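You operate a simulated robot arm through the tools that you are given. There is no shell and no other tool.

The job below is to be done with a simulated robot arm. You get a single attempt, and the scene is never put back.

JOB
Uncross the spool wires: white plug to socket 7, black to 5, yellow to 3, orange to 2.
Fine: four moves, one plug at a time; lift no plug while another wire lies across its wire; the blue plug stays.

It is judged by the outcome, as a careful person would: the job done as asked, and still so three seconds after it is handed in. It fails if anything else is knocked over, pushed out of place, dropped, spilled or broken.

ROBOT AND FRAMES
A 7-joint arm with a three-finger gripper, fixed in place. Base frame: the origin is on the floor under the middle of its stand, x ahead of it, y to its left, z up. Lengths are in mm, angles in degrees, forces in N, time in s.
It reaches about 1342 mm from its shoulder. Its first joint turns from -166.0 to 166.0 degrees. Payload 2.69 kg.
The tool frame sits at the grasp point between the pads (the TCP): z along the fingers, y along the line on which they close. The tips reach 30 mm beyond it. The gripper opens to 128 mm; its body begins 117 mm behind the TCP.
Orientation is told as [roll, pitch, yaw] about the base's x, y, z axes, in that order, counted from this pose: with the fingers straight down and closing along the base's y, the tool's x points along the base's -x, its y along +y and its z along -z.

CONTROLS
- The arm moves only by the tool send_rows. Its argument "motion" is a list of rows, each a list of 3 entries, a list of its own where there are three numbers: the finger opening in mm, from 0 to 128, then the shift along the tool's x, y, z in mm, then the turn, a rotation vector about the tool's x, y, z in degrees. In form: [[claw, [x, y, z], [rx, ry, rz]], ...]. A call has 1 to 20 rows; each row is the pose to reach, as a shift and turn from the pose commanded when the call began, along the tool's axes at that moment. A row lasts 0.2 s, in which the tool goes at most 50 mm and 8.6 degrees; a call with a longer step from one row to the next is refused whole, and so is a gripper value outside its range. Where a pose cannot be reached the arm comes as near as it can. A force on the tool above 40 N (or 10 N above the force at the start of the call, whichever is more), or a blocked arm, ends the call early, and 0.2 s more pass. The fingers move at their own pace (about 127 mm/s each) and stop on an object; they squeeze with about 40 N. The grip force told is the motor's: it shows also when the fingers shut on nothing. Time passes only in rows, and 0.2 s behind the last, so rows that repeat a pose let the fingers close. It gives the time, the measured TCP pose, the force on the tool (base axes), the opening and the grip force at its end, in the units of the frame above (readings bear some noise), with the torque about the TCP (base axes, N m) and any sound that the robot's microphone picked up.
- Cameras (640 x 400 px; columns grow to the right, rows downward): "scene" is fixed at [48.6, 500.3, 1454.7]; the picture's right is [-0.40, -0.92, 0.00], its down [-0.45, 0.20, -0.87] and it looks along [0.80, -0.35, -0.49] (base axes); focal length 366 px, centre (320, 200). "wrist" rides on the gripper at [58, 54, -131] in the tool frame; the picture's right is [-0.68, 0.74, 0.00], its down [-0.62, -0.57, -0.55] and it looks along [-0.40, -0.37, 0.84] (tool axes); focal length 234 px, centre (320, 200).
- camera(camera): a new picture of that camera. The clock stands still meanwhile.
- slide_trunk(by): moves the trunk up (or, below 0, down) by that many mm; the arm rides with it, the base frame stays. It gives what a move gives, with no picture.
- measure_at(camera, pixels): there is no depth. For up to 12 entries [column, row, z] of the newest picture of that camera ("zoom" is the newest enlarged one), the place [x, y] in the base frame at which the ray of that pixel passes the height z, good to about 2 mm. The clock stands still meanwhile.
- close_up(camera, box): a new picture of the part [left, top, right, bottom] of that camera's present view, enlarged. The clock stands still meanwhile.
- close_job(): hands the job in; it is judged then, once.

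Open the gripper and draw the arm clear of the work before you hand the job in, unless the task says otherwise.

The tools are called after "Emit:" as a command line: name --argument value ..., lists and objects as JSON in quotes. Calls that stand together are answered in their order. send_rows: Moves the arm, as the interface text tells. Its arguments: {"type":"object","properties":{"motion":{"type":"array","items":{"type":"array"}}},"required":["motion"]} The other tools are called the same way: slide_trunk (by) moves the trunk up or down; camera (camera) takes a picture; measure_at (camera, pixels) gives the place at which the rays of pixels pass given heights; close_up (camera, box) takes an enlarged picture of a part of a camera's view; close_job () hands the job in.

At the start:

```text
clock: 0.0
eef_pos: [633.7, 161.1, 1139.6]
orientation: [0.0, 0.0, 0.1]
contact_force: [-0.3, -0.5, -0.3]
ft_torque: [-0.02, -0.04, 0.01]
finger_gap: 128.1
gripper_force: 0.0
trunk travel left (down, up): [-150.0, 200.0]
```

scene: 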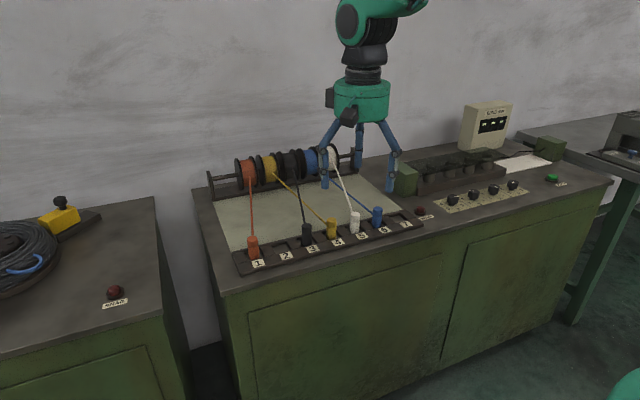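
wrist: 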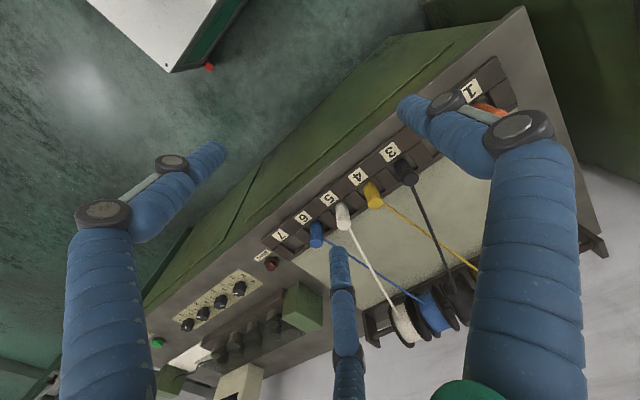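

The scene shows a socket strip with plugs: orange near 1 (253,245), black 3 (306,233), yellow 4 (331,228), white 5 (355,222), blue 6 (377,215). I take enlarged views to see the wires and crossings.

Emit:
close_up --camera "scene" --box '[200, 130, 440, 280]'

Emit:
close_up --camera "wrist" --box '[250, 60, 540, 350]'

```text
2.67 times, centred on (320, 205) of scene
```

zoom: 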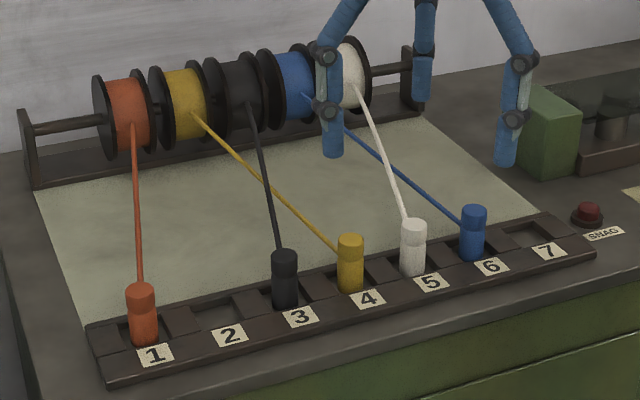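

```text
1.38 times, centred on (395, 205) of wrist
```

zoom: 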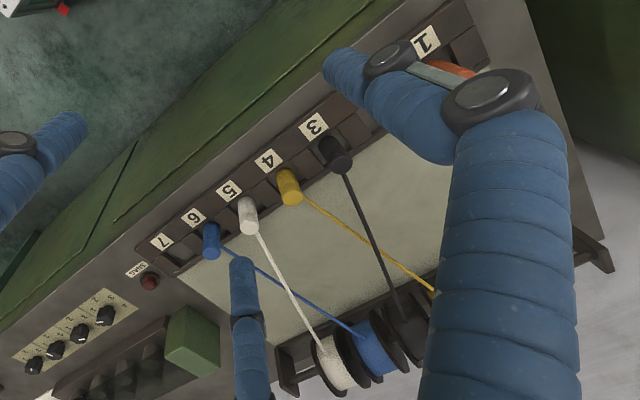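

Orange, yellow, black, blue and white spools run left to right; black appears to cross yellow near zoom (265,185) and white to cross blue near (380,165). I measure plug tops and labels at several heights in both cameras to triangulate the bench height.

Emit:
measure_at --camera "scene" --pixels '[[354.9, 214.4, 800], [354.9, 214.4, 900], [354.9, 214.4, 1000], [361.5, 235.5, 800], [361.5, 235.5, 900], [361.5, 235.5, 1000], [258, 263, 800], [258, 263, 900], [258, 263, 1000]]'

Emit:
measure_at --camera "wrist" --pixels '[[345, 225.3, 800], [345, 225.3, 900], [345, 225.3, 1000], [328.5, 198, 800], [328.5, 198, 900], [328.5, 198, 1000], [471, 91, 800], [471, 91, 900], [471, 91, 1000]]'

```text
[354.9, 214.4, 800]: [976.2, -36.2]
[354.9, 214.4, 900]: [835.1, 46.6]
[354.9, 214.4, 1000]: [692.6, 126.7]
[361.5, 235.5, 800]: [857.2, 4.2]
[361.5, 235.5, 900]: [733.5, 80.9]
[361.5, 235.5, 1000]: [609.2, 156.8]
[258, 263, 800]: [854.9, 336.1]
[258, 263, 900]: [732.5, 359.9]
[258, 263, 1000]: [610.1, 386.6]
```

```text
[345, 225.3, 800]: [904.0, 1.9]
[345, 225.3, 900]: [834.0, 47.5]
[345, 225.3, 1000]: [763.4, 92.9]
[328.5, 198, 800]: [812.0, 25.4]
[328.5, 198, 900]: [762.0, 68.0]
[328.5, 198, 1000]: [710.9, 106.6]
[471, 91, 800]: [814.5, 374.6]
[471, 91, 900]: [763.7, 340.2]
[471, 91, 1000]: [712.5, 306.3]
```

Plug tops sit at about z 900 at x≈834, labels at z≈857 with 76 mm pitch along y. I now locate the fingertips (scene pixels 325,188; 392,190; 358,166) to learn how the three fingers are laid out.

Emit:
measure_at --camera "scene" --pixels '[[325, 188, 1110], [392, 190, 1110], [358, 166, 1110]]'

Emit:
measure_at --camera "wrist" --pixels '[[218, 150, 1110], [402, 103, 1110], [338, 252, 1110]]'

Emit:
close_up --camera "scene" --box '[290, 70, 430, 200]'

```text
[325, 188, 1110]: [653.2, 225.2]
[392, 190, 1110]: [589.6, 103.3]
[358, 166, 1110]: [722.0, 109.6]
```

```text
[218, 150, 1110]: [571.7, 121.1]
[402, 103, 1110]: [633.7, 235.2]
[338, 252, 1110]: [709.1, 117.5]
```

```text
3.08 times, centred on (360, 135) of scene
```

zoom: 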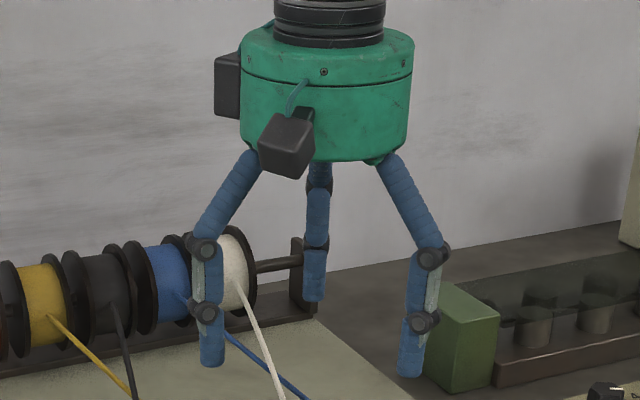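

The fingers are 120° apart (one at +y, two at −y); turning yaw to −30° puts one finger at the front (−x) and two straddling the wire behind. I move above the board with that yaw, staying high, for a better wrist view.

Emit:
send_rows --motion '[[128, [-36, 6.5, 3], [0, 0, 5]], [128, [-72, 13, 7], [0, 0, 10]], [128, [-108, 19.5, 10], [0, 0, 15]], [128, [-144, 26, 13], [0, 0, 20]], [128, [-180, 32.5, 17], [0, 0, 25]], [128, [-216, 39, 20], [0, 0, 30]], [128, [-216, 39, 20], [0, 0, 30]]]'

Emit:
camera --camera "wrist"

Emit:
camera --camera "scene"

```text
clock: 1.6
eef_pos: [851.6, 199.2, 1118.7]
orientation: [-0.1, 0.0, -30.1]
contact_force: [0.0, 0.4, -1.3]
ft_torque: [-0.01, 0.08, -0.01]
finger_gap: 128.0
gripper_force: 0.0
trunk travel left (down, up): [-150.0, 200.0]
```

```text
taken
```

wrist: 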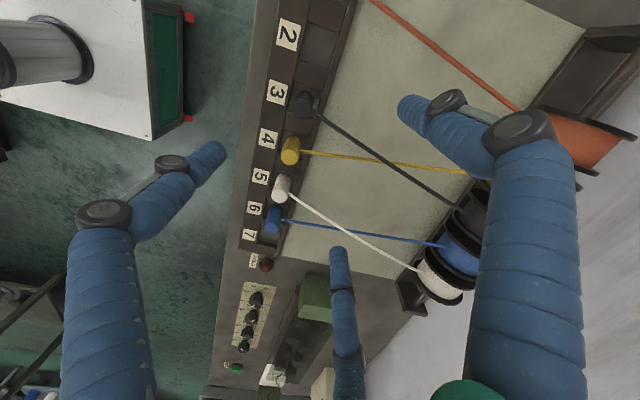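

```text
taken
```

scene: 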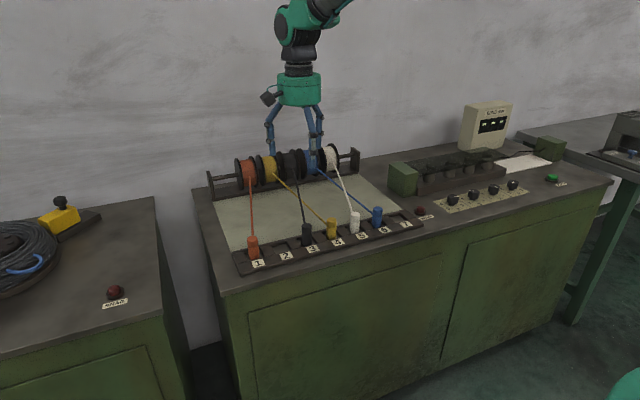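

The wrist view shows black crossing yellow near (380,160) and white crossing blue near (340,230). I enlarge these crossings in both cameras to see which wire is on top.

Emit:
close_up --camera "wrist" --box '[340, 135, 420, 185]'

Emit:
close_up --camera "wrist" --box '[300, 205, 380, 255]'

Emit:
close_up --camera "scene" --box '[280, 165, 360, 215]'

Emit:
close_up --camera "scene" --box '[320, 160, 400, 210]'

Emit:
close_up --camera "scene" --box '[200, 140, 430, 284]'

```text
8.00 times, centred on (380, 160) of wrist
```

zoom: 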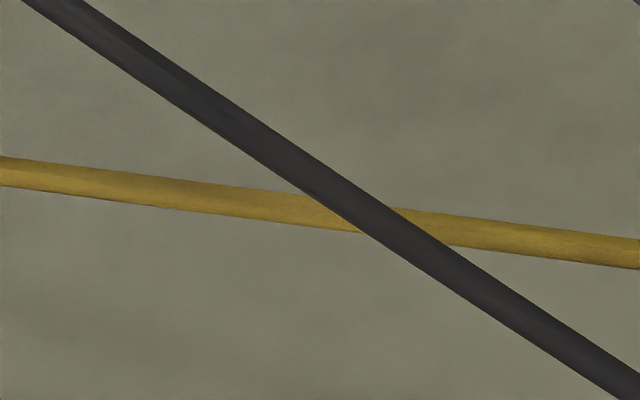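

```text
8.00 times, centred on (340, 230) of wrist
```

zoom: 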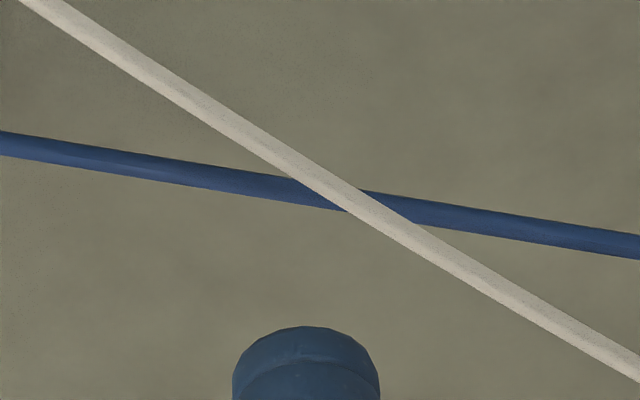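

```text
8.00 times, centred on (320, 190) of scene
```

zoom: 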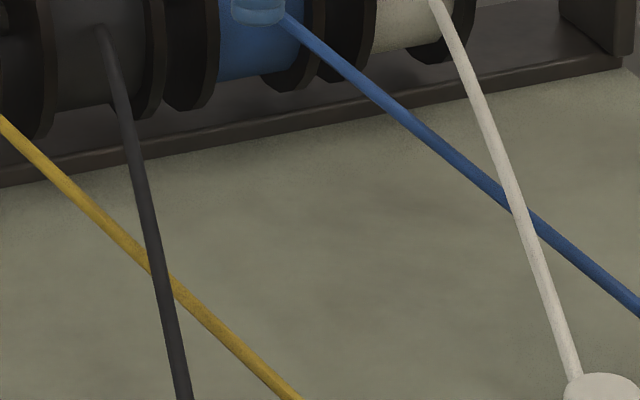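

```text
8.00 times, centred on (360, 185) of scene
```

zoom: 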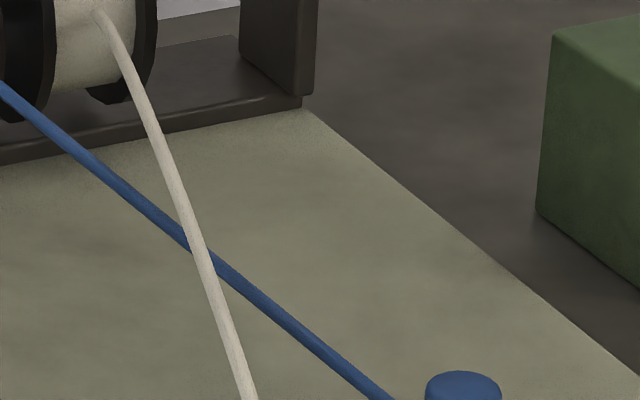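

```text
2.78 times, centred on (315, 212) of scene
```

zoom: 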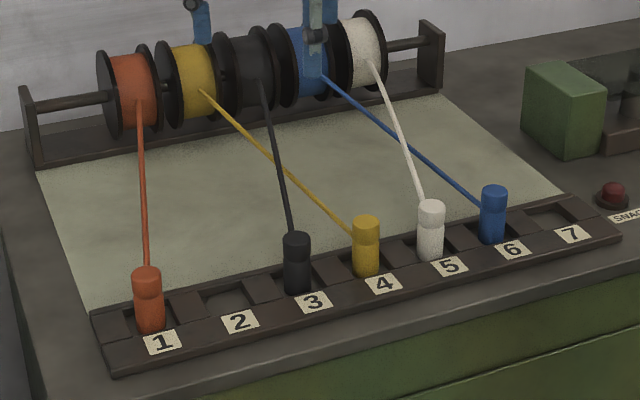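

White lies over blue and black over yellow, so the order white, black, yellow, orange is right. I enlarge the strip in the wrist view to fix plug and socket positions and shape.

Emit:
close_up --camera "wrist" --box '[230, 140, 390, 240]'

Emit:
close_up --camera "wrist" --box '[230, 0, 390, 100]'

Emit:
close_up --camera "scene" --box '[300, 190, 428, 270]'

Emit:
close_up --camera "scene" --box '[220, 200, 348, 280]'

```text
4.00 times, centred on (310, 190) of wrist
```

zoom: 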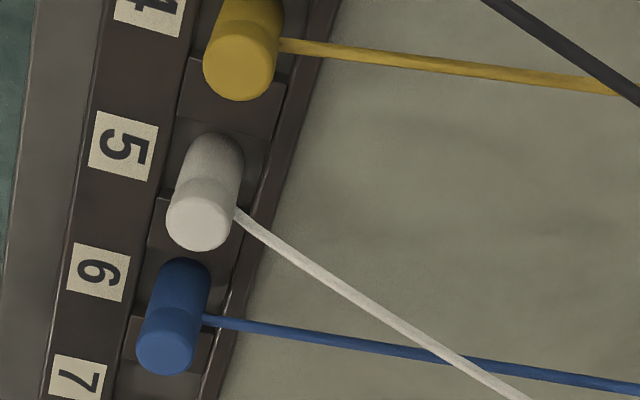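

```text
4.00 times, centred on (310, 50) of wrist
```

zoom: 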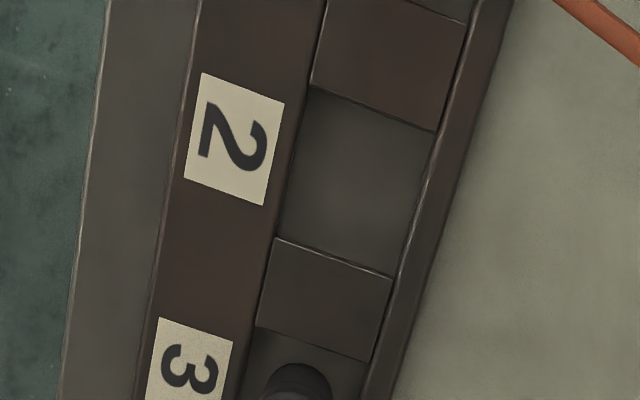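

```text
5.00 times, centred on (364, 230) of scene
```

zoom: 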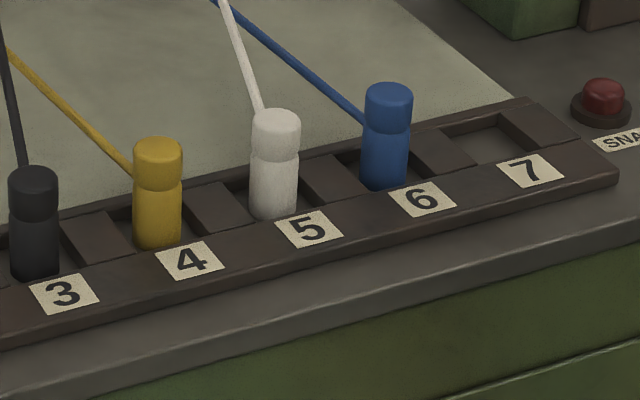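

```text
5.00 times, centred on (284, 240) of scene
```

zoom: 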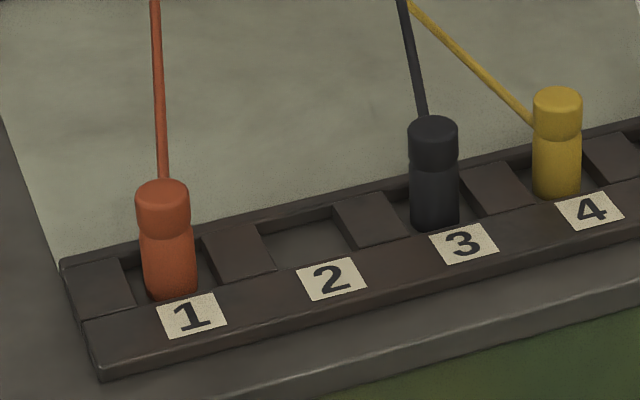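

Sockets are open wells in a strip with the plugs standing in them. I triangulate tops, labels and divider blocks using both cameras at two heights.

Emit:
measure_at --camera "scene" --pixels '[[355.0, 213.6, 850], [355.0, 213.6, 910], [331.6, 219.2, 910], [377.8, 208.6, 910], [361.8, 235.8, 850], [361.8, 235.8, 870], [384.2, 229.6, 860], [286.4, 255.6, 860], [286.2, 241, 850], [295.6, 238.2, 850], [302.2, 246.8, 850], [292.6, 249.6, 850]]'

Emit:
measure_at --camera "wrist" --pixels '[[279.25, 197, 850], [279.25, 197, 910], [289.25, 159, 910], [271.25, 227.5, 910], [260.5, 176.25, 850], [260.5, 176.25, 870], [254.25, 208, 860], [289, 35, 860], [299.5, 59.5, 850], [328.25, 69.25, 850], [322.75, 90.25, 850], [294, 81.25, 850]]'

```text
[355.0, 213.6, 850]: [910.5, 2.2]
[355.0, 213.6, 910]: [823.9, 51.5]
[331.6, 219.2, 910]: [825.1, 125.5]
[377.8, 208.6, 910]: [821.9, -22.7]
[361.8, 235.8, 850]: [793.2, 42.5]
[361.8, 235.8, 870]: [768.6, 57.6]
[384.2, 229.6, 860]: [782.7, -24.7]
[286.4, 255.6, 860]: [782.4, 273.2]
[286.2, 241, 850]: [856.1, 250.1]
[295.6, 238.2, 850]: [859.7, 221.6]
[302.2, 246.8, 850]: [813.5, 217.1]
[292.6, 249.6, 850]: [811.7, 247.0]
```

```text
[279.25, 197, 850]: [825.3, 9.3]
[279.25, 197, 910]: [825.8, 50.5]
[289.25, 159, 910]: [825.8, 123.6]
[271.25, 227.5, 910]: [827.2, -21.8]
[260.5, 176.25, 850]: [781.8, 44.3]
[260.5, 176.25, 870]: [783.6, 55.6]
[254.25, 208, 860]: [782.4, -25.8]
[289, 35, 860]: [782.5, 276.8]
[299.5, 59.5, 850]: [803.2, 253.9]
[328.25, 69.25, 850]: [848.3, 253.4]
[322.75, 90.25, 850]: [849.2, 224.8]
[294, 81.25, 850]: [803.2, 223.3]
```

Plug tops are at z≈909, x≈826, pitch 75 mm (socket k at y≈275−75(k−2)); wells are about 45 mm square with strip top z≈858. I now locate the spool exits to get the wire directions.

Emit:
measure_at --camera "scene" --pixels '[[333, 162.7, 880], [333, 162.7, 940], [315.7, 167.8, 880], [315.7, 167.8, 940], [294.1, 169.9, 900], [271.8, 173.2, 900], [249.9, 176.7, 900], [350, 210, 895], [370.5, 206, 895]]'

Emit:
measure_at --camera "wrist" --pixels '[[420, 270, 880], [420, 270, 940], [440, 246, 880], [440, 246, 940], [288.75, 192.5, 895], [280.75, 219.5, 895], [300, 151, 895]]'

Emit:
close_up --camera "scene" --box '[220, 140, 348, 220]'

Emit:
close_up --camera "wrist" --box '[380, 200, 540, 300]'

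```text
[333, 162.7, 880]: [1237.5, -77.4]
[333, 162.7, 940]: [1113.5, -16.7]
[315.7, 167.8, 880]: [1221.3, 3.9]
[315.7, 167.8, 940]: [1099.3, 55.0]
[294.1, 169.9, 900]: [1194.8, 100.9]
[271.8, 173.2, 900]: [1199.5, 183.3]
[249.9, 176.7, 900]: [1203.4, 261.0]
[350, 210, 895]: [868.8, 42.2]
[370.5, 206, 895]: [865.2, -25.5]
```

```text
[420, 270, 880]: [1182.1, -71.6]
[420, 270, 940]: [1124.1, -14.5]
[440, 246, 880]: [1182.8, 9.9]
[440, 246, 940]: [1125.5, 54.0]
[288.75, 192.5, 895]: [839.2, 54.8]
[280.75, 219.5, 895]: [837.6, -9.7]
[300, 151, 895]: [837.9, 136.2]
```

```text
5.00 times, centred on (284, 180) of scene
```

zoom: 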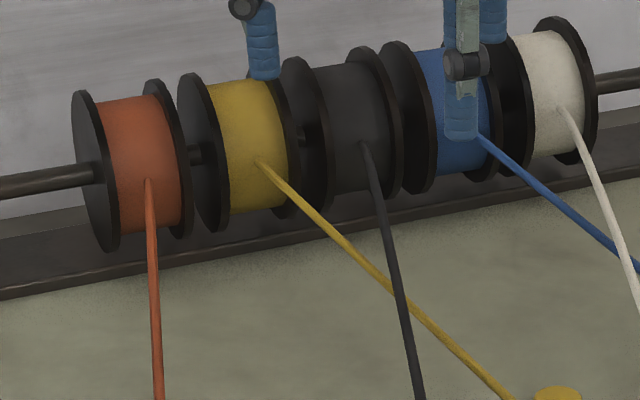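

```text
4.00 times, centred on (460, 250) of wrist
```

zoom: 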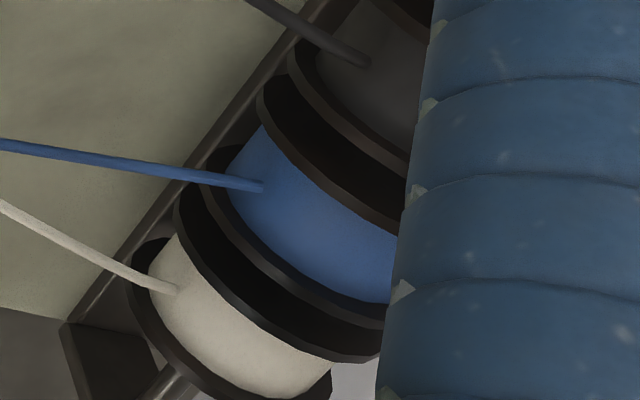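

Spool exits are at x≈1135, z≈928 with 75 mm pitch (white y≈−25, blue 50, black 125, yellow 200, orange 275), so all wires stay within ±14° of +x. I move above the white plug (826, 50) at a safe height with the fingers at 70 mm to check alignment.

Emit:
send_rows --motion '[[120, [-9, -23.7, 18.3], [0, 0, 0]], [110, [-18, -47.3, 36.7], [0, 0, 0]], [100, [-27.1, -71, 55], [0, 0, 0]], [90, [-36.1, -94.6, 73.3], [0, 0, 0]], [80, [-45.2, -118.3, 91.7], [0, 0, 0]], [70, [-54.2, -141.9, 110], [0, 0, 0]], [70, [-54.2, -141.9, 110], [0, 0, 0]]]'

Emit:
camera --camera "wrist"

Emit:
close_up --camera "scene" --box '[290, 130, 450, 230]'

```text
clock: 3.2
eef_pos: [826.0, 49.0, 1008.9]
orientation: [0.0, -0.1, -30.0]
contact_force: [0.3, -1.0, 0.2]
ft_torque: [0.03, 0.0, 0.03]
finger_gap: 70.1
gripper_force: 0.1
trunk travel left (down, up): [-150.0, 200.0]
```

```text
taken
```

wrist: 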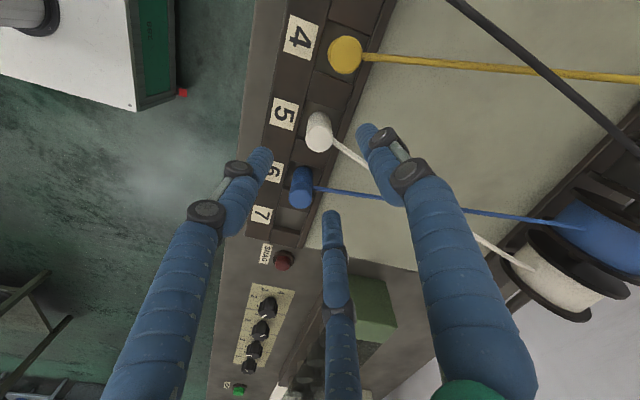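

```text
4.00 times, centred on (370, 180) of scene
```

zoom: 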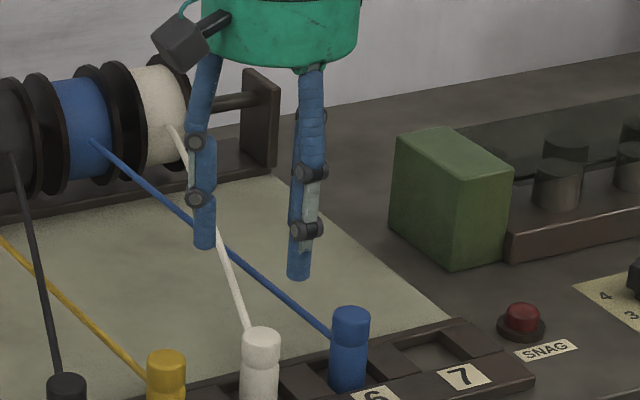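

The gripper is above white plug 5 (wrist pixel 318,132), tips at wrist pixels (265,152), (366,128), (331,214). I check fingertip positions in both views to know their real height and radius.

Emit:
measure_at --camera "scene" --pixels '[[364.5, 199.5, 979], [364.5, 199.5, 960], [341.5, 191.5, 979], [341.5, 191.5, 960], [420.5, 211, 870], [355, 213.6, 909]]'

Emit:
measure_at --camera "wrist" --pixels '[[265, 152, 979], [265, 152, 960], [366, 128, 979], [366, 128, 960], [331, 214, 979], [331, 214, 960], [318, 132, 909], [344, 54, 909], [303, 195, 909]]'

Emit:
close_up --camera "wrist" --box '[240, 90, 400, 190]'

```text
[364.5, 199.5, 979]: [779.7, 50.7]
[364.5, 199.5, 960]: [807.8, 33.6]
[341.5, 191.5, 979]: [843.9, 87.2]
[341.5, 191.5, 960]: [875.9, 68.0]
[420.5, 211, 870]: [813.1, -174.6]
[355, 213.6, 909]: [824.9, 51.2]
```

```text
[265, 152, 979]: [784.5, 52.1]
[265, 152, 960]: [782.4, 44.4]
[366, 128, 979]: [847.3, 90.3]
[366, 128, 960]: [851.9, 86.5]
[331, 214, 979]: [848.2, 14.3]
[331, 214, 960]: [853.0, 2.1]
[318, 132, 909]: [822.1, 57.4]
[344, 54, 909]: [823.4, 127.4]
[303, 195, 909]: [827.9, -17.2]
```

```text
4.00 times, centred on (320, 140) of wrist
```

zoom: 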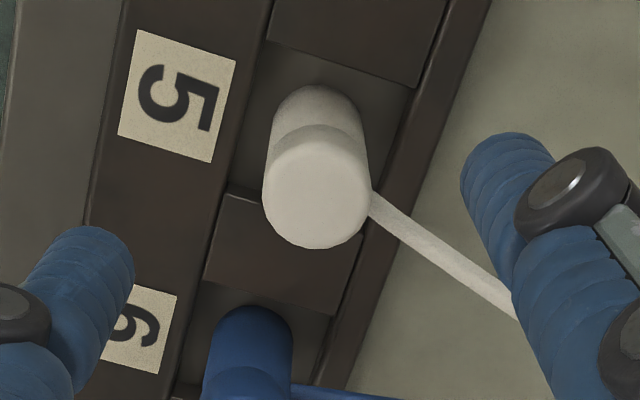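

The tips match the expected radius of about 43 mm with white inside the ring. I verify the plug centre at wrist (319,139) before descending.

Emit:
measure_at --camera "wrist" --pixels '[[319, 139.25, 909], [319, 139.25, 905], [311, 167, 909]]'

Emit:
send_rows --motion '[[70, [0, 0, 25], [0, 0, 0]], [70, [0, 0, 50], [0, 0, 0]], [70, [0, 0, 75], [0, 0, 0]], [70, [0, 0, 95], [0, 0, 0]], [70, [0, 0, 105], [0, 0, 0]], [70, [0, 0, 112], [0, 0, 0]]]'

Emit:
camera --camera "wrist"

Emit:
close_up --camera "scene" --box '[290, 150, 450, 250]'

```text
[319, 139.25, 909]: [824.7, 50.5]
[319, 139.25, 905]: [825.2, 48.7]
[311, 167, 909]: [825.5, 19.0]
```

```text
clock: 4.6
eef_pos: [825.5, 49.7, 896.7]
orientation: [0.0, 0.0, -29.9]
contact_force: [-0.2, 0.1, 0.6]
ft_torque: [-0.01, -0.03, 0.01]
finger_gap: 70.1
gripper_force: 0.0
trunk travel left (down, up): [-150.0, 200.0]
```

```text
taken
```

wrist: 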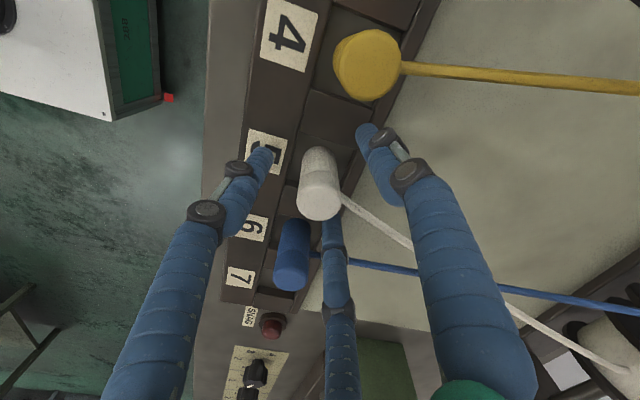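

```text
4.00 times, centred on (370, 200) of scene
```

zoom: 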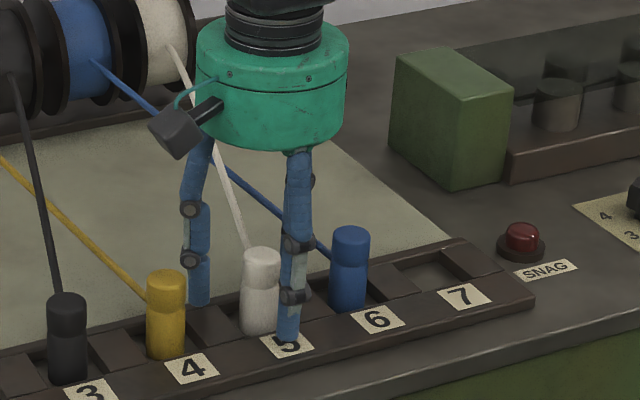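

White plug sits centred between the fingers, wire passing between the two back fingers; tips are about 9 mm above the strip. I close on the plug.

Emit:
send_rows --motion '[[55, [0, 0, 0], [0, 0, 0]], [40, [0, 0, 0], [0, 0, 0]], [30, [0, 0, 0], [0, 0, 0]], [15, [0, 0, 0], [0, 0, 0]], [15, [0, 0, 0], [0, 0, 0]]]'

Emit:
camera --camera "wrist"

Emit:
close_up --camera "scene" --box '[290, 150, 450, 250]'

```text
clock: 5.8
eef_pos: [824.9, 50.3, 897.8]
orientation: [0.0, 0.1, -30.1]
contact_force: [0.3, 0.3, 0.2]
ft_torque: [0.02, -0.02, 0.02]
finger_gap: 26.3
gripper_force: 40.2
trunk travel left (down, up): [-150.0, 200.0]
```

```text
taken
```

wrist: 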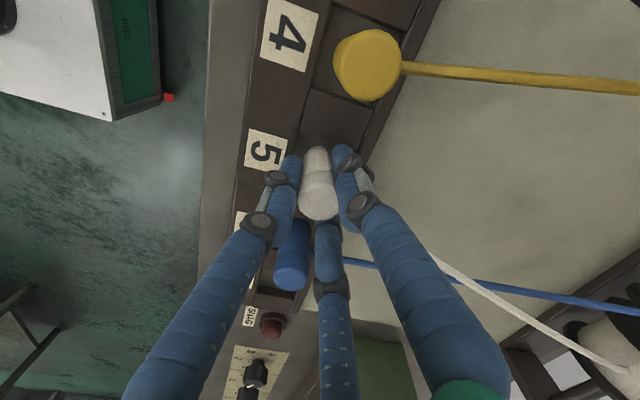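

```text
4.00 times, centred on (370, 200) of scene
```

zoom: 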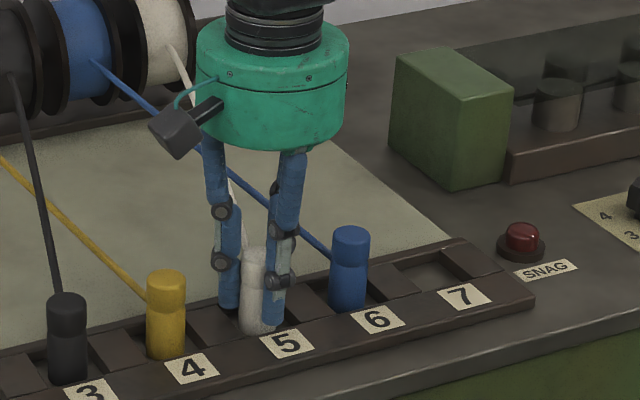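

The plug is held at 26.3 mm with 40 N. I lift straight up slowly by 30 mm first and watch the force.

Emit:
send_rows --motion '[[15, [0, 0, -5], [0, 0, 0]], [15, [0, 0, -12], [0, 0, 0]], [15, [0, 0, -20], [0, 0, 0]], [15, [0, 0, -30], [0, 0, 0]]]'

Emit:
close_up --camera "scene" --box '[290, 150, 450, 250]'

```text
clock: 6.8
eef_pos: [825.1, 51.0, 927.3]
orientation: [0.0, -0.1, -30.0]
contact_force: [1.1, 0.1, -0.6]
ft_torque: [0.03, 0.0, 0.01]
finger_gap: 26.4
gripper_force: 39.9
trunk travel left (down, up): [-150.0, 200.0]
```

```text
4.00 times, centred on (370, 200) of scene
```

zoom: 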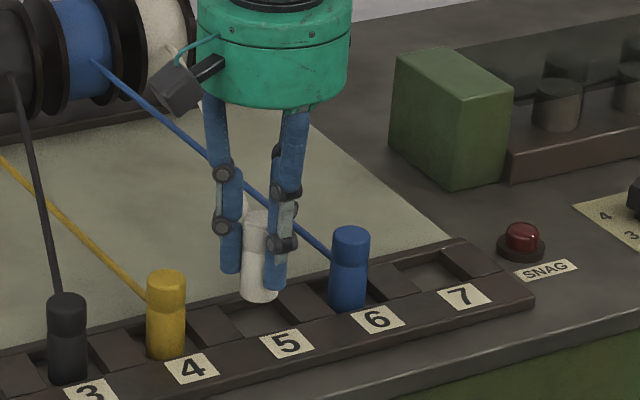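

White has come up freely with little force. I continue straight up to 120 mm of total lift so it clears the blue plug, and measure label and well 7.

Emit:
send_rows --motion '[[15, [0, 0, -15], [0, 0, 0]], [15, [0, 0, -35], [0, 0, 0]], [15, [0, 0, -55], [0, 0, 0]], [15, [0, 0, -75], [0, 0, 0]], [15, [0, 0, -90], [0, 0, 0]], [15, [0, 0, -90], [0, 0, 0]]]'

Emit:
camera --camera "scene"

Emit:
measure_at --camera "scene" --pixels '[[406.25, 224, 859], [384.2, 229.6, 859], [361.8, 235.8, 859]]'

Emit:
close_up --camera "scene" --box '[352, 180, 432, 230]'

Emit:
camera --camera "wrist"

```text
clock: 8.2
eef_pos: [825.5, 50.4, 1019.9]
orientation: [0.1, 0.0, -30.0]
contact_force: [0.0, 0.5, -0.7]
ft_torque: [0.0, -0.04, 0.01]
finger_gap: 26.3
gripper_force: 39.5
trunk travel left (down, up): [-150.0, 200.0]
```

```text
taken
```

scene: 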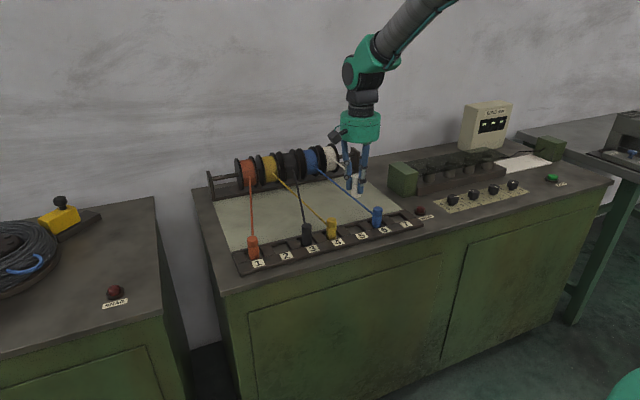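

```text
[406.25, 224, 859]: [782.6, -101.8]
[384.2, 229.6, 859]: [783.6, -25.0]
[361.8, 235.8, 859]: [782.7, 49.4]
```

```text
8.00 times, centred on (392, 205) of scene
```

zoom: 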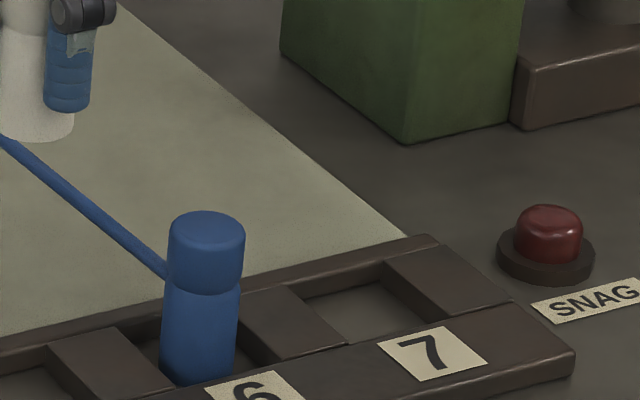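

```text
taken
```

wrist: 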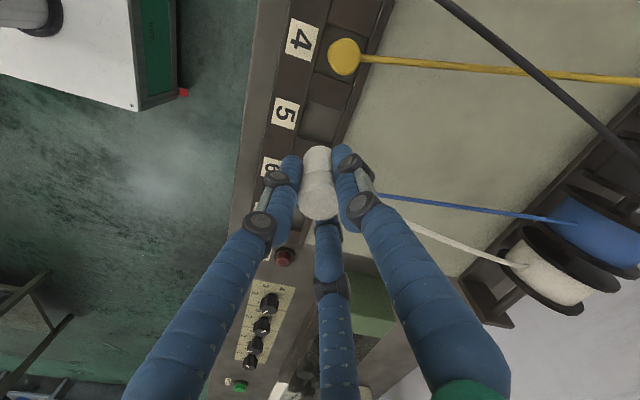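

White is held high (plug bottom about 50 mm above the blue plug's top) and label 7 is at y≈−101. I move 150 mm along −y at this height.

Emit:
send_rows --motion '[[15, [-6, -10.4, 0], [0, 0, 0]], [15, [-15, -26, 0], [0, 0, 0]], [15, [-25, -43.3, 0], [0, 0, 0]], [15, [-35, -60.6, 0], [0, 0, 0]], [15, [-45, -77.9, 0], [0, 0, 0]], [15, [-55, -95.3, 0], [0, 0, 0]], [15, [-65, -112.6, 0], [0, 0, 0]], [15, [-71, -123, 0], [0, 0, 0]], [15, [-75, -129.9, 0], [0, 0, 0]], [15, [-75, -129.9, 0], [0, 0, 0]]]'

Emit:
close_up --camera "scene" --box '[310, 130, 470, 230]'

Emit:
camera --camera "wrist"

```text
clock: 10.4
eef_pos: [826.6, -100.1, 1017.9]
orientation: [0.1, 0.0, -30.0]
contact_force: [0.8, 0.5, -1.4]
ft_torque: [0.0, 0.01, 0.02]
finger_gap: 26.4
gripper_force: 40.2
trunk travel left (down, up): [-150.0, 200.0]
```

```text
4.00 times, centred on (390, 180) of scene
```

zoom: 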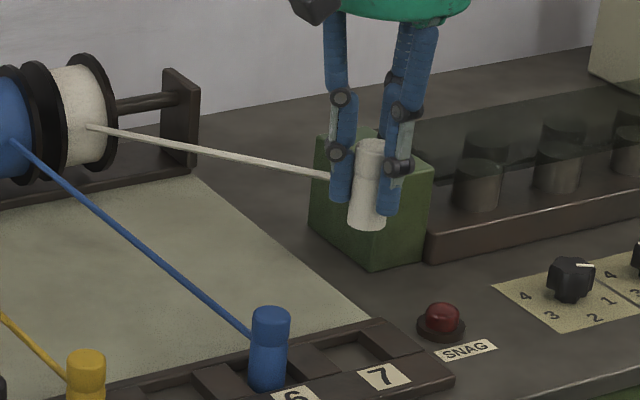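

```text
taken
```

wrist: 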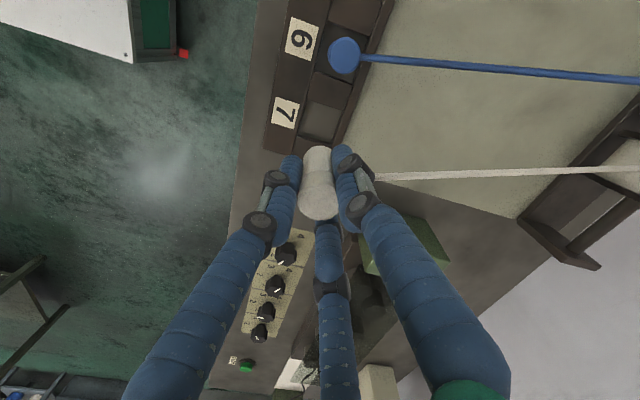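

The plug is above well 7 (label 7 at wrist (284,112), same relation as label 5 earlier), and the white wire is clear of blue. I lower it to just above the seat height.

Emit:
send_rows --motion '[[15, [0, 0, 15], [0, 0, 0]], [15, [0, 0, 35], [0, 0, 0]], [15, [0, 0, 55], [0, 0, 0]], [15, [0, 0, 75], [0, 0, 0]], [15, [0, 0, 90], [0, 0, 0]], [15, [0, 0, 102], [0, 0, 0]], [15, [0, 0, 110], [0, 0, 0]], [15, [0, 0, 115], [0, 0, 0]], [15, [0, 0, 118], [0, 0, 0]], [15, [0, 0, 119], [0, 0, 0]]]'

Emit:
close_up --camera "scene" --box '[310, 150, 470, 250]'

Emit:
camera --camera "wrist"

```text
clock: 12.6
eef_pos: [825.8, -99.6, 898.9]
orientation: [0.0, 0.0, -30.0]
contact_force: [0.0, -0.6, -1.6]
ft_torque: [0.05, 0.03, 0.03]
finger_gap: 26.4
gripper_force: 40.0
trunk travel left (down, up): [-150.0, 200.0]
```

```text
4.00 times, centred on (390, 200) of scene
```

zoom: 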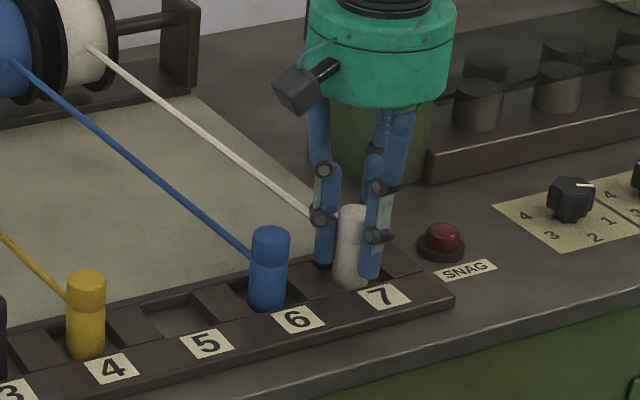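

```text
taken
```

wrist: 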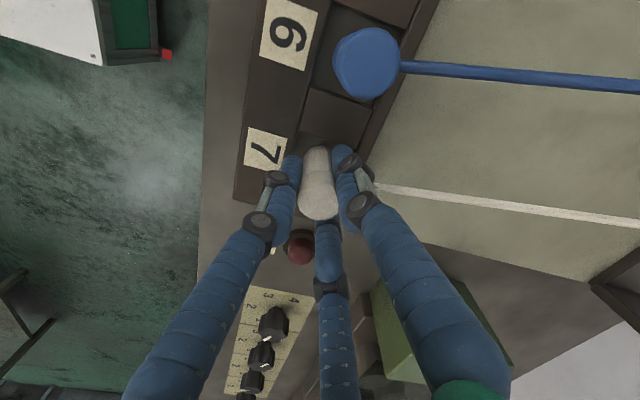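

The plug is in well 7, about 1 mm above seat height with no contact force. I ease it down the last bit and read the force.

Emit:
send_rows --motion '[[15, [0, 0, 0.6], [0, 0, 0]], [15, [0, 0, 1.2], [0, 0, 0]], [15, [0, 0, 1.2], [0, 0, 0]]]'

```text
clock: 13.4
eef_pos: [826.4, -100.6, 896.8]
orientation: [0.0, 0.1, -30.0]
contact_force: [0.4, 0.3, 2.1]
ft_torque: [0.05, -0.03, -0.02]
finger_gap: 26.4
gripper_force: 39.8
trunk travel left (down, up): [-150.0, 200.0]
```

Force rose to +2 N: the plug rests on the socket floor. I open the fingers gradually to 66 mm and check the plug stays upright.

Emit:
send_rows --motion '[[28, [0, 0, 1.2], [0, 0, 0]], [34, [0, 0, 1.2], [0, 0, 0]], [45, [0, 0, 1.2], [0, 0, 0]], [58, [0, 0, 1.2], [0, 0, 0]], [66, [0, 0, 1.2], [0, 0, 0]], [66, [0, 0, 1.2], [0, 0, 0]]]'

Emit:
close_up --camera "scene" --box '[310, 150, 470, 250]'

Emit:
camera --camera "wrist"

```text
clock: 14.8
eef_pos: [825.5, -99.3, 895.6]
orientation: [0.0, 0.0, -29.9]
contact_force: [-0.3, 0.4, -0.3]
ft_torque: [-0.01, 0.0, -0.01]
finger_gap: 66.4
gripper_force: 0.0
trunk travel left (down, up): [-150.0, 200.0]
```

```text
4.00 times, centred on (390, 200) of scene
```

zoom: 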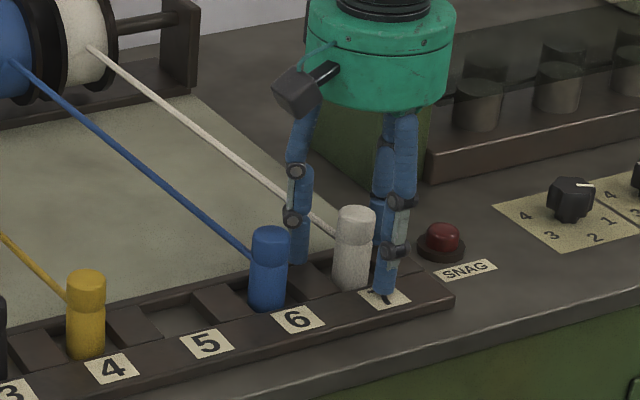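

```text
taken
```

wrist: 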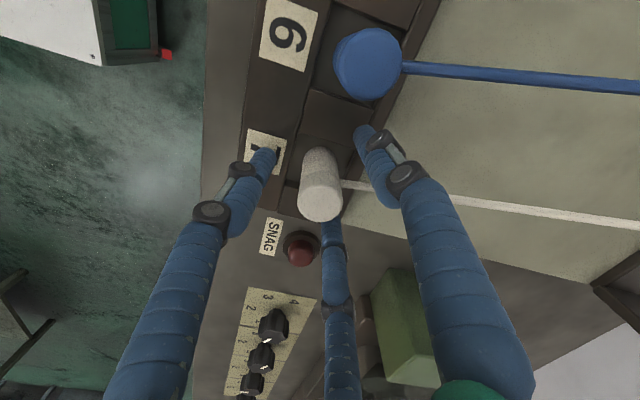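

White stands upright in well 7 and its wire no longer crosses blue. I raise the gripper straight up, then travel at height to above the black plug at socket 3 (826, 200).

Emit:
send_rows --motion '[[66, [0, 0, -15], [0, 0, 0]], [66, [0, 0, -45], [0, 0, 0]], [66, [0, 0, -80], [0, 0, 0]], [66, [0, 0, -113], [0, 0, 0]], [66, [15, 26, -113], [0, 0, 0]], [66, [35, 60.6, -113], [0, 0, 0]], [66, [55, 95.3, -113], [0, 0, 0]], [66, [75, 129.9, -113], [0, 0, 0]], [66, [95, 164.5, -113], [0, 0, 0]], [66, [115, 199.2, -113], [0, 0, 0]], [66, [135, 233.8, -113], [0, 0, 0]], [70, [150, 259.8, -113], [0, 0, 0]], [70, [150, 259.8, -113], [0, 0, 0]]]'

Emit:
close_up --camera "scene" --box '[230, 130, 450, 268]'

Emit:
camera --camera "wrist"

Emit:
close_up --camera "wrist" --box '[240, 90, 400, 190]'

```text
clock: 17.6
eef_pos: [826.1, 201.0, 1007.7]
orientation: [0.1, 0.0, -30.1]
contact_force: [0.2, 0.6, -1.3]
ft_torque: [-0.02, 0.0, 0.03]
finger_gap: 70.3
gripper_force: 0.0
trunk travel left (down, up): [-150.0, 200.0]
```

```text
2.90 times, centred on (340, 199) of scene
```

zoom: 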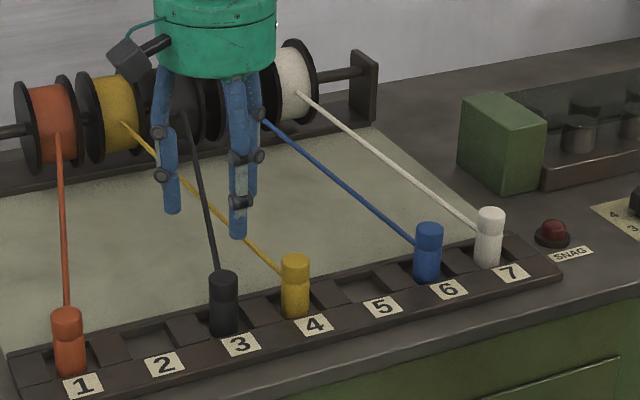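

```text
taken
```

wrist: 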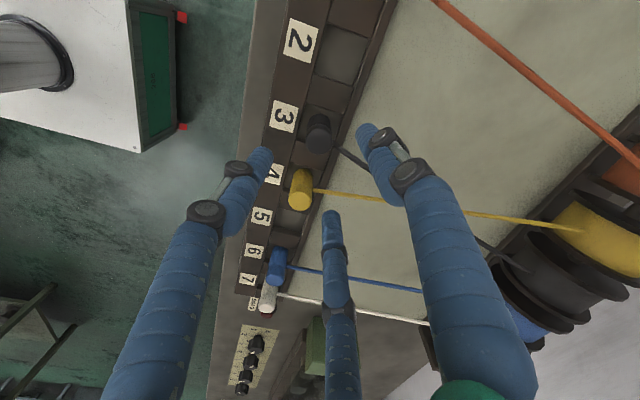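

```text
4.00 times, centred on (320, 140) of wrist
```

zoom: 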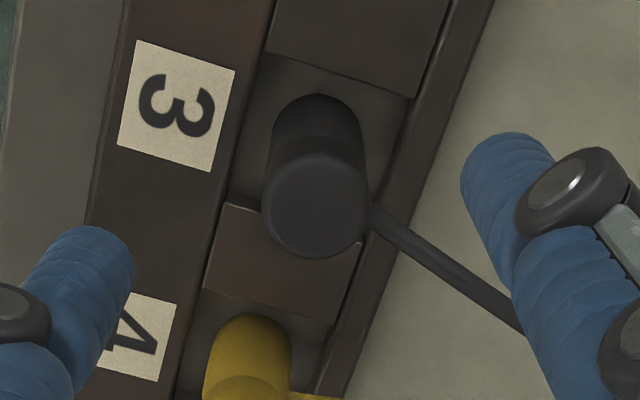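

Yellow wire passes left of black's base and black's wire lies on top; nothing lies across black's wire. I verify black's centre at wrist (319,141.8) before descending.

Emit:
measure_at --camera "wrist" --pixels '[[319, 141.75, 909], [284.3, 116, 859], [303, 192, 909]]'

Emit:
measure_at --camera "scene" --pixels '[[306.6, 226.2, 909], [331.6, 219.2, 909]]'

```text
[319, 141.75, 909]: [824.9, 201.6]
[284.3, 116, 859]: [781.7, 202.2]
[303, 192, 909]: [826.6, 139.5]
```

```text
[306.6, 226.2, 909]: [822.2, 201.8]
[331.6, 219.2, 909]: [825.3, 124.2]
```

Black's centre is at about (825, 201), within the gripper's ring; yellow and its wire are over 20 mm from the nearest finger. I descend to grip height.

Emit:
send_rows --motion '[[70, [0, 0, 25], [0, 0, 0]], [70, [0, 0, 50], [0, 0, 0]], [70, [0, 0, 75], [0, 0, 0]], [70, [0, 0, 95], [0, 0, 0]], [70, [0, 0, 106], [0, 0, 0]], [70, [0, 0, 113], [0, 0, 0]], [70, [0, 0, 113], [0, 0, 0]]]'

Emit:
camera --camera "wrist"

Emit:
close_up --camera "scene" --box '[240, 150, 400, 250]'

```text
clock: 19.2
eef_pos: [824.9, 201.8, 896.4]
orientation: [0.0, -0.1, -30.0]
contact_force: [-0.8, 0.3, -1.0]
ft_torque: [0.01, -0.03, 0.02]
finger_gap: 70.0
gripper_force: 0.1
trunk travel left (down, up): [-150.0, 200.0]
```

```text
taken
```

wrist: 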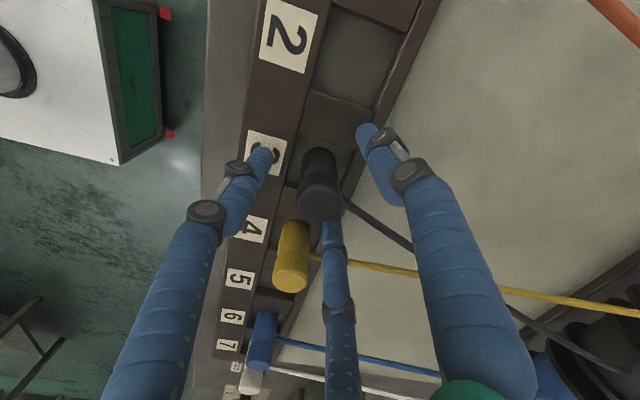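

```text
4.00 times, centred on (320, 200) of scene
```

zoom: 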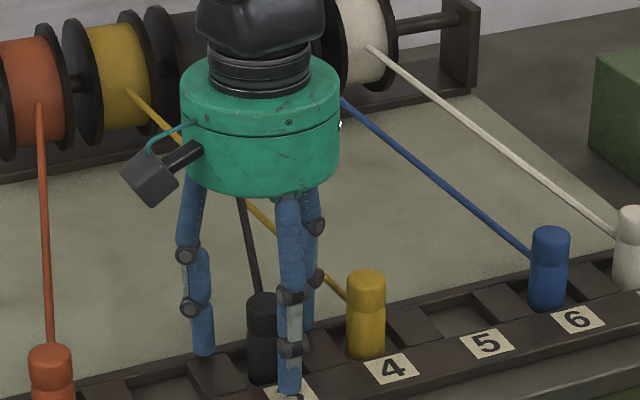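

Black is inside the ring and yellow's wire passes outside the fingers. I close on black and raise it 20 mm gently.

Emit:
send_rows --motion '[[55, [0, 0, 0], [0, 0, 0]], [40, [0, 0, 0], [0, 0, 0]], [30, [0, 0, 0], [0, 0, 0]], [15, [0, 0, 0], [0, 0, 0]], [15, [0, 0, 0], [0, 0, 0]], [15, [0, 0, 0], [0, 0, 0]]]'

Emit:
close_up --camera "scene" --box '[240, 150, 400, 250]'

Emit:
camera --camera "wrist"

```text
clock: 20.6
eef_pos: [825.6, 201.6, 896.1]
orientation: [0.0, 0.0, -30.0]
contact_force: [0.4, -0.4, -0.3]
ft_torque: [0.01, -0.01, 0.01]
finger_gap: 26.3
gripper_force: 40.1
trunk travel left (down, up): [-150.0, 200.0]
```

```text
4.00 times, centred on (320, 200) of scene
```

zoom: 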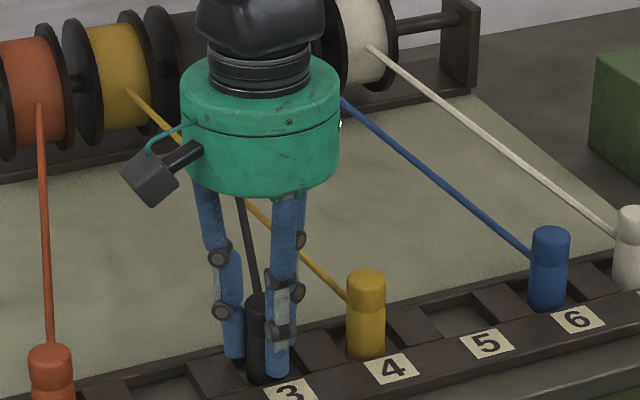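

```text
taken
```

wrist: 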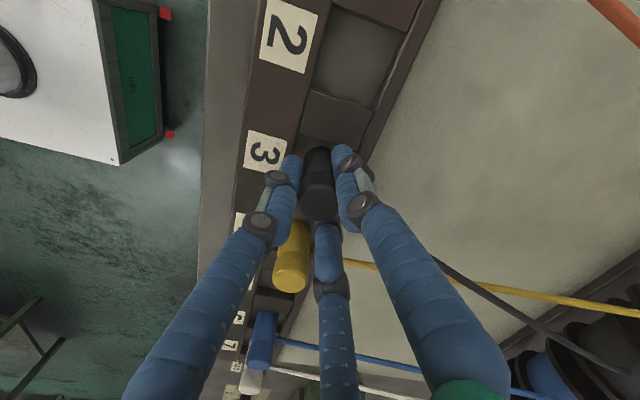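

Black is held at 26.3 mm with 40 N, yellow untouched. I lift it straight up 120 mm so that it clears the yellow plug.

Emit:
send_rows --motion '[[15, [0, 0, -5], [0, 0, 0]], [15, [0, 0, -14], [0, 0, 0]], [15, [0, 0, -28], [0, 0, 0]], [15, [0, 0, -46], [0, 0, 0]], [15, [0, 0, -66], [0, 0, 0]], [15, [0, 0, -86], [0, 0, 0]], [15, [0, 0, -106], [0, 0, 0]], [15, [0, 0, -120], [0, 0, 0]], [15, [0, 0, -120], [0, 0, 0]]]'

Emit:
close_up --camera "scene" --box '[230, 130, 450, 268]'

Emit:
camera --camera "wrist"

```text
clock: 22.6
eef_pos: [825.9, 200.5, 1016.1]
orientation: [0.0, 0.0, -30.1]
contact_force: [0.6, 0.4, -0.4]
ft_torque: [-0.01, -0.03, 0.01]
finger_gap: 26.4
gripper_force: 40.0
trunk travel left (down, up): [-150.0, 200.0]
```

```text
2.90 times, centred on (340, 199) of scene
```

zoom: 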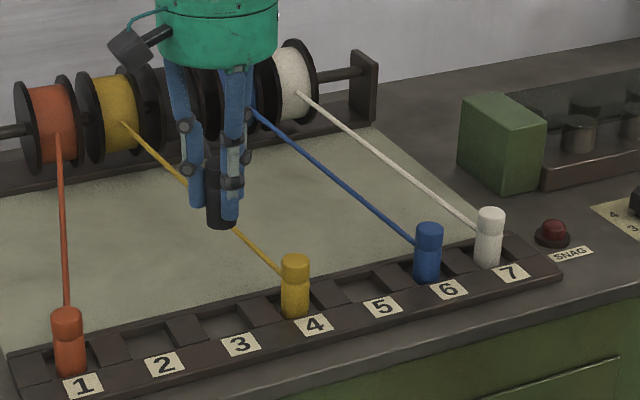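

```text
taken
```

wrist: 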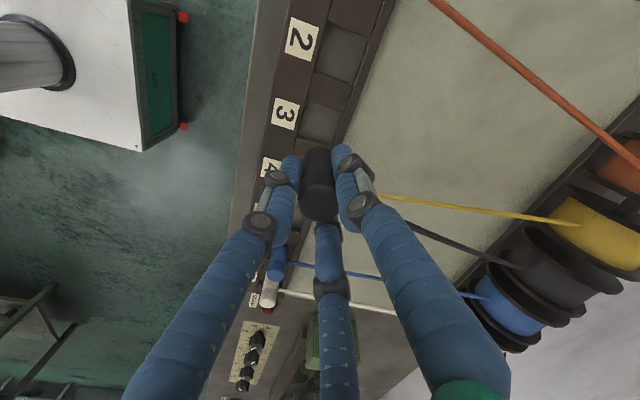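

Black is clear and well above yellow; no snag. I carry it 150 mm along −y over socket 4 to above socket 5.

Emit:
send_rows --motion '[[15, [-6, -10.4, 0], [0, 0, 0]], [15, [-15, -26, 0], [0, 0, 0]], [15, [-25, -43.3, 0], [0, 0, 0]], [15, [-35, -60.6, 0], [0, 0, 0]], [15, [-45, -77.9, 0], [0, 0, 0]], [15, [-55, -95.3, 0], [0, 0, 0]], [15, [-65, -112.6, 0], [0, 0, 0]], [15, [-71, -123, 0], [0, 0, 0]], [15, [-75, -129.9, 0], [0, 0, 0]], [15, [-75, -129.9, 0], [0, 0, 0]]]'

Emit:
close_up --camera "scene" --box '[230, 130, 450, 268]'

Emit:
camera --camera "wrist"

```text
clock: 24.8
eef_pos: [825.2, 49.5, 1016.6]
orientation: [0.0, 0.0, -30.1]
contact_force: [-0.4, -0.6, -0.3]
ft_torque: [0.01, -0.02, -0.01]
finger_gap: 26.1
gripper_force: 40.2
trunk travel left (down, up): [-150.0, 200.0]
```

```text
2.90 times, centred on (340, 199) of scene
```

zoom: 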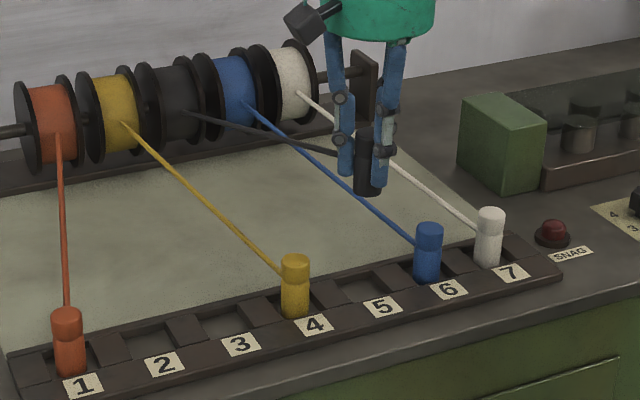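

```text
taken
```

wrist: 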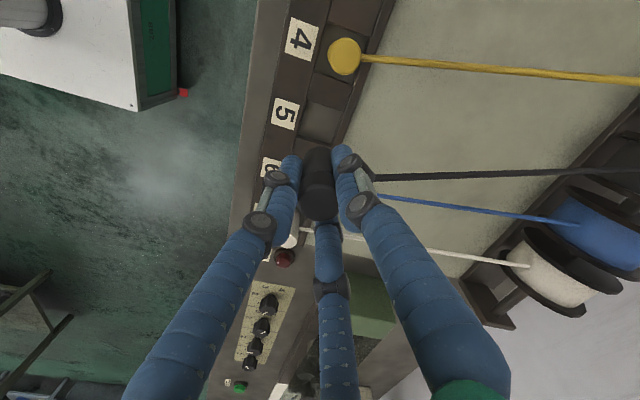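

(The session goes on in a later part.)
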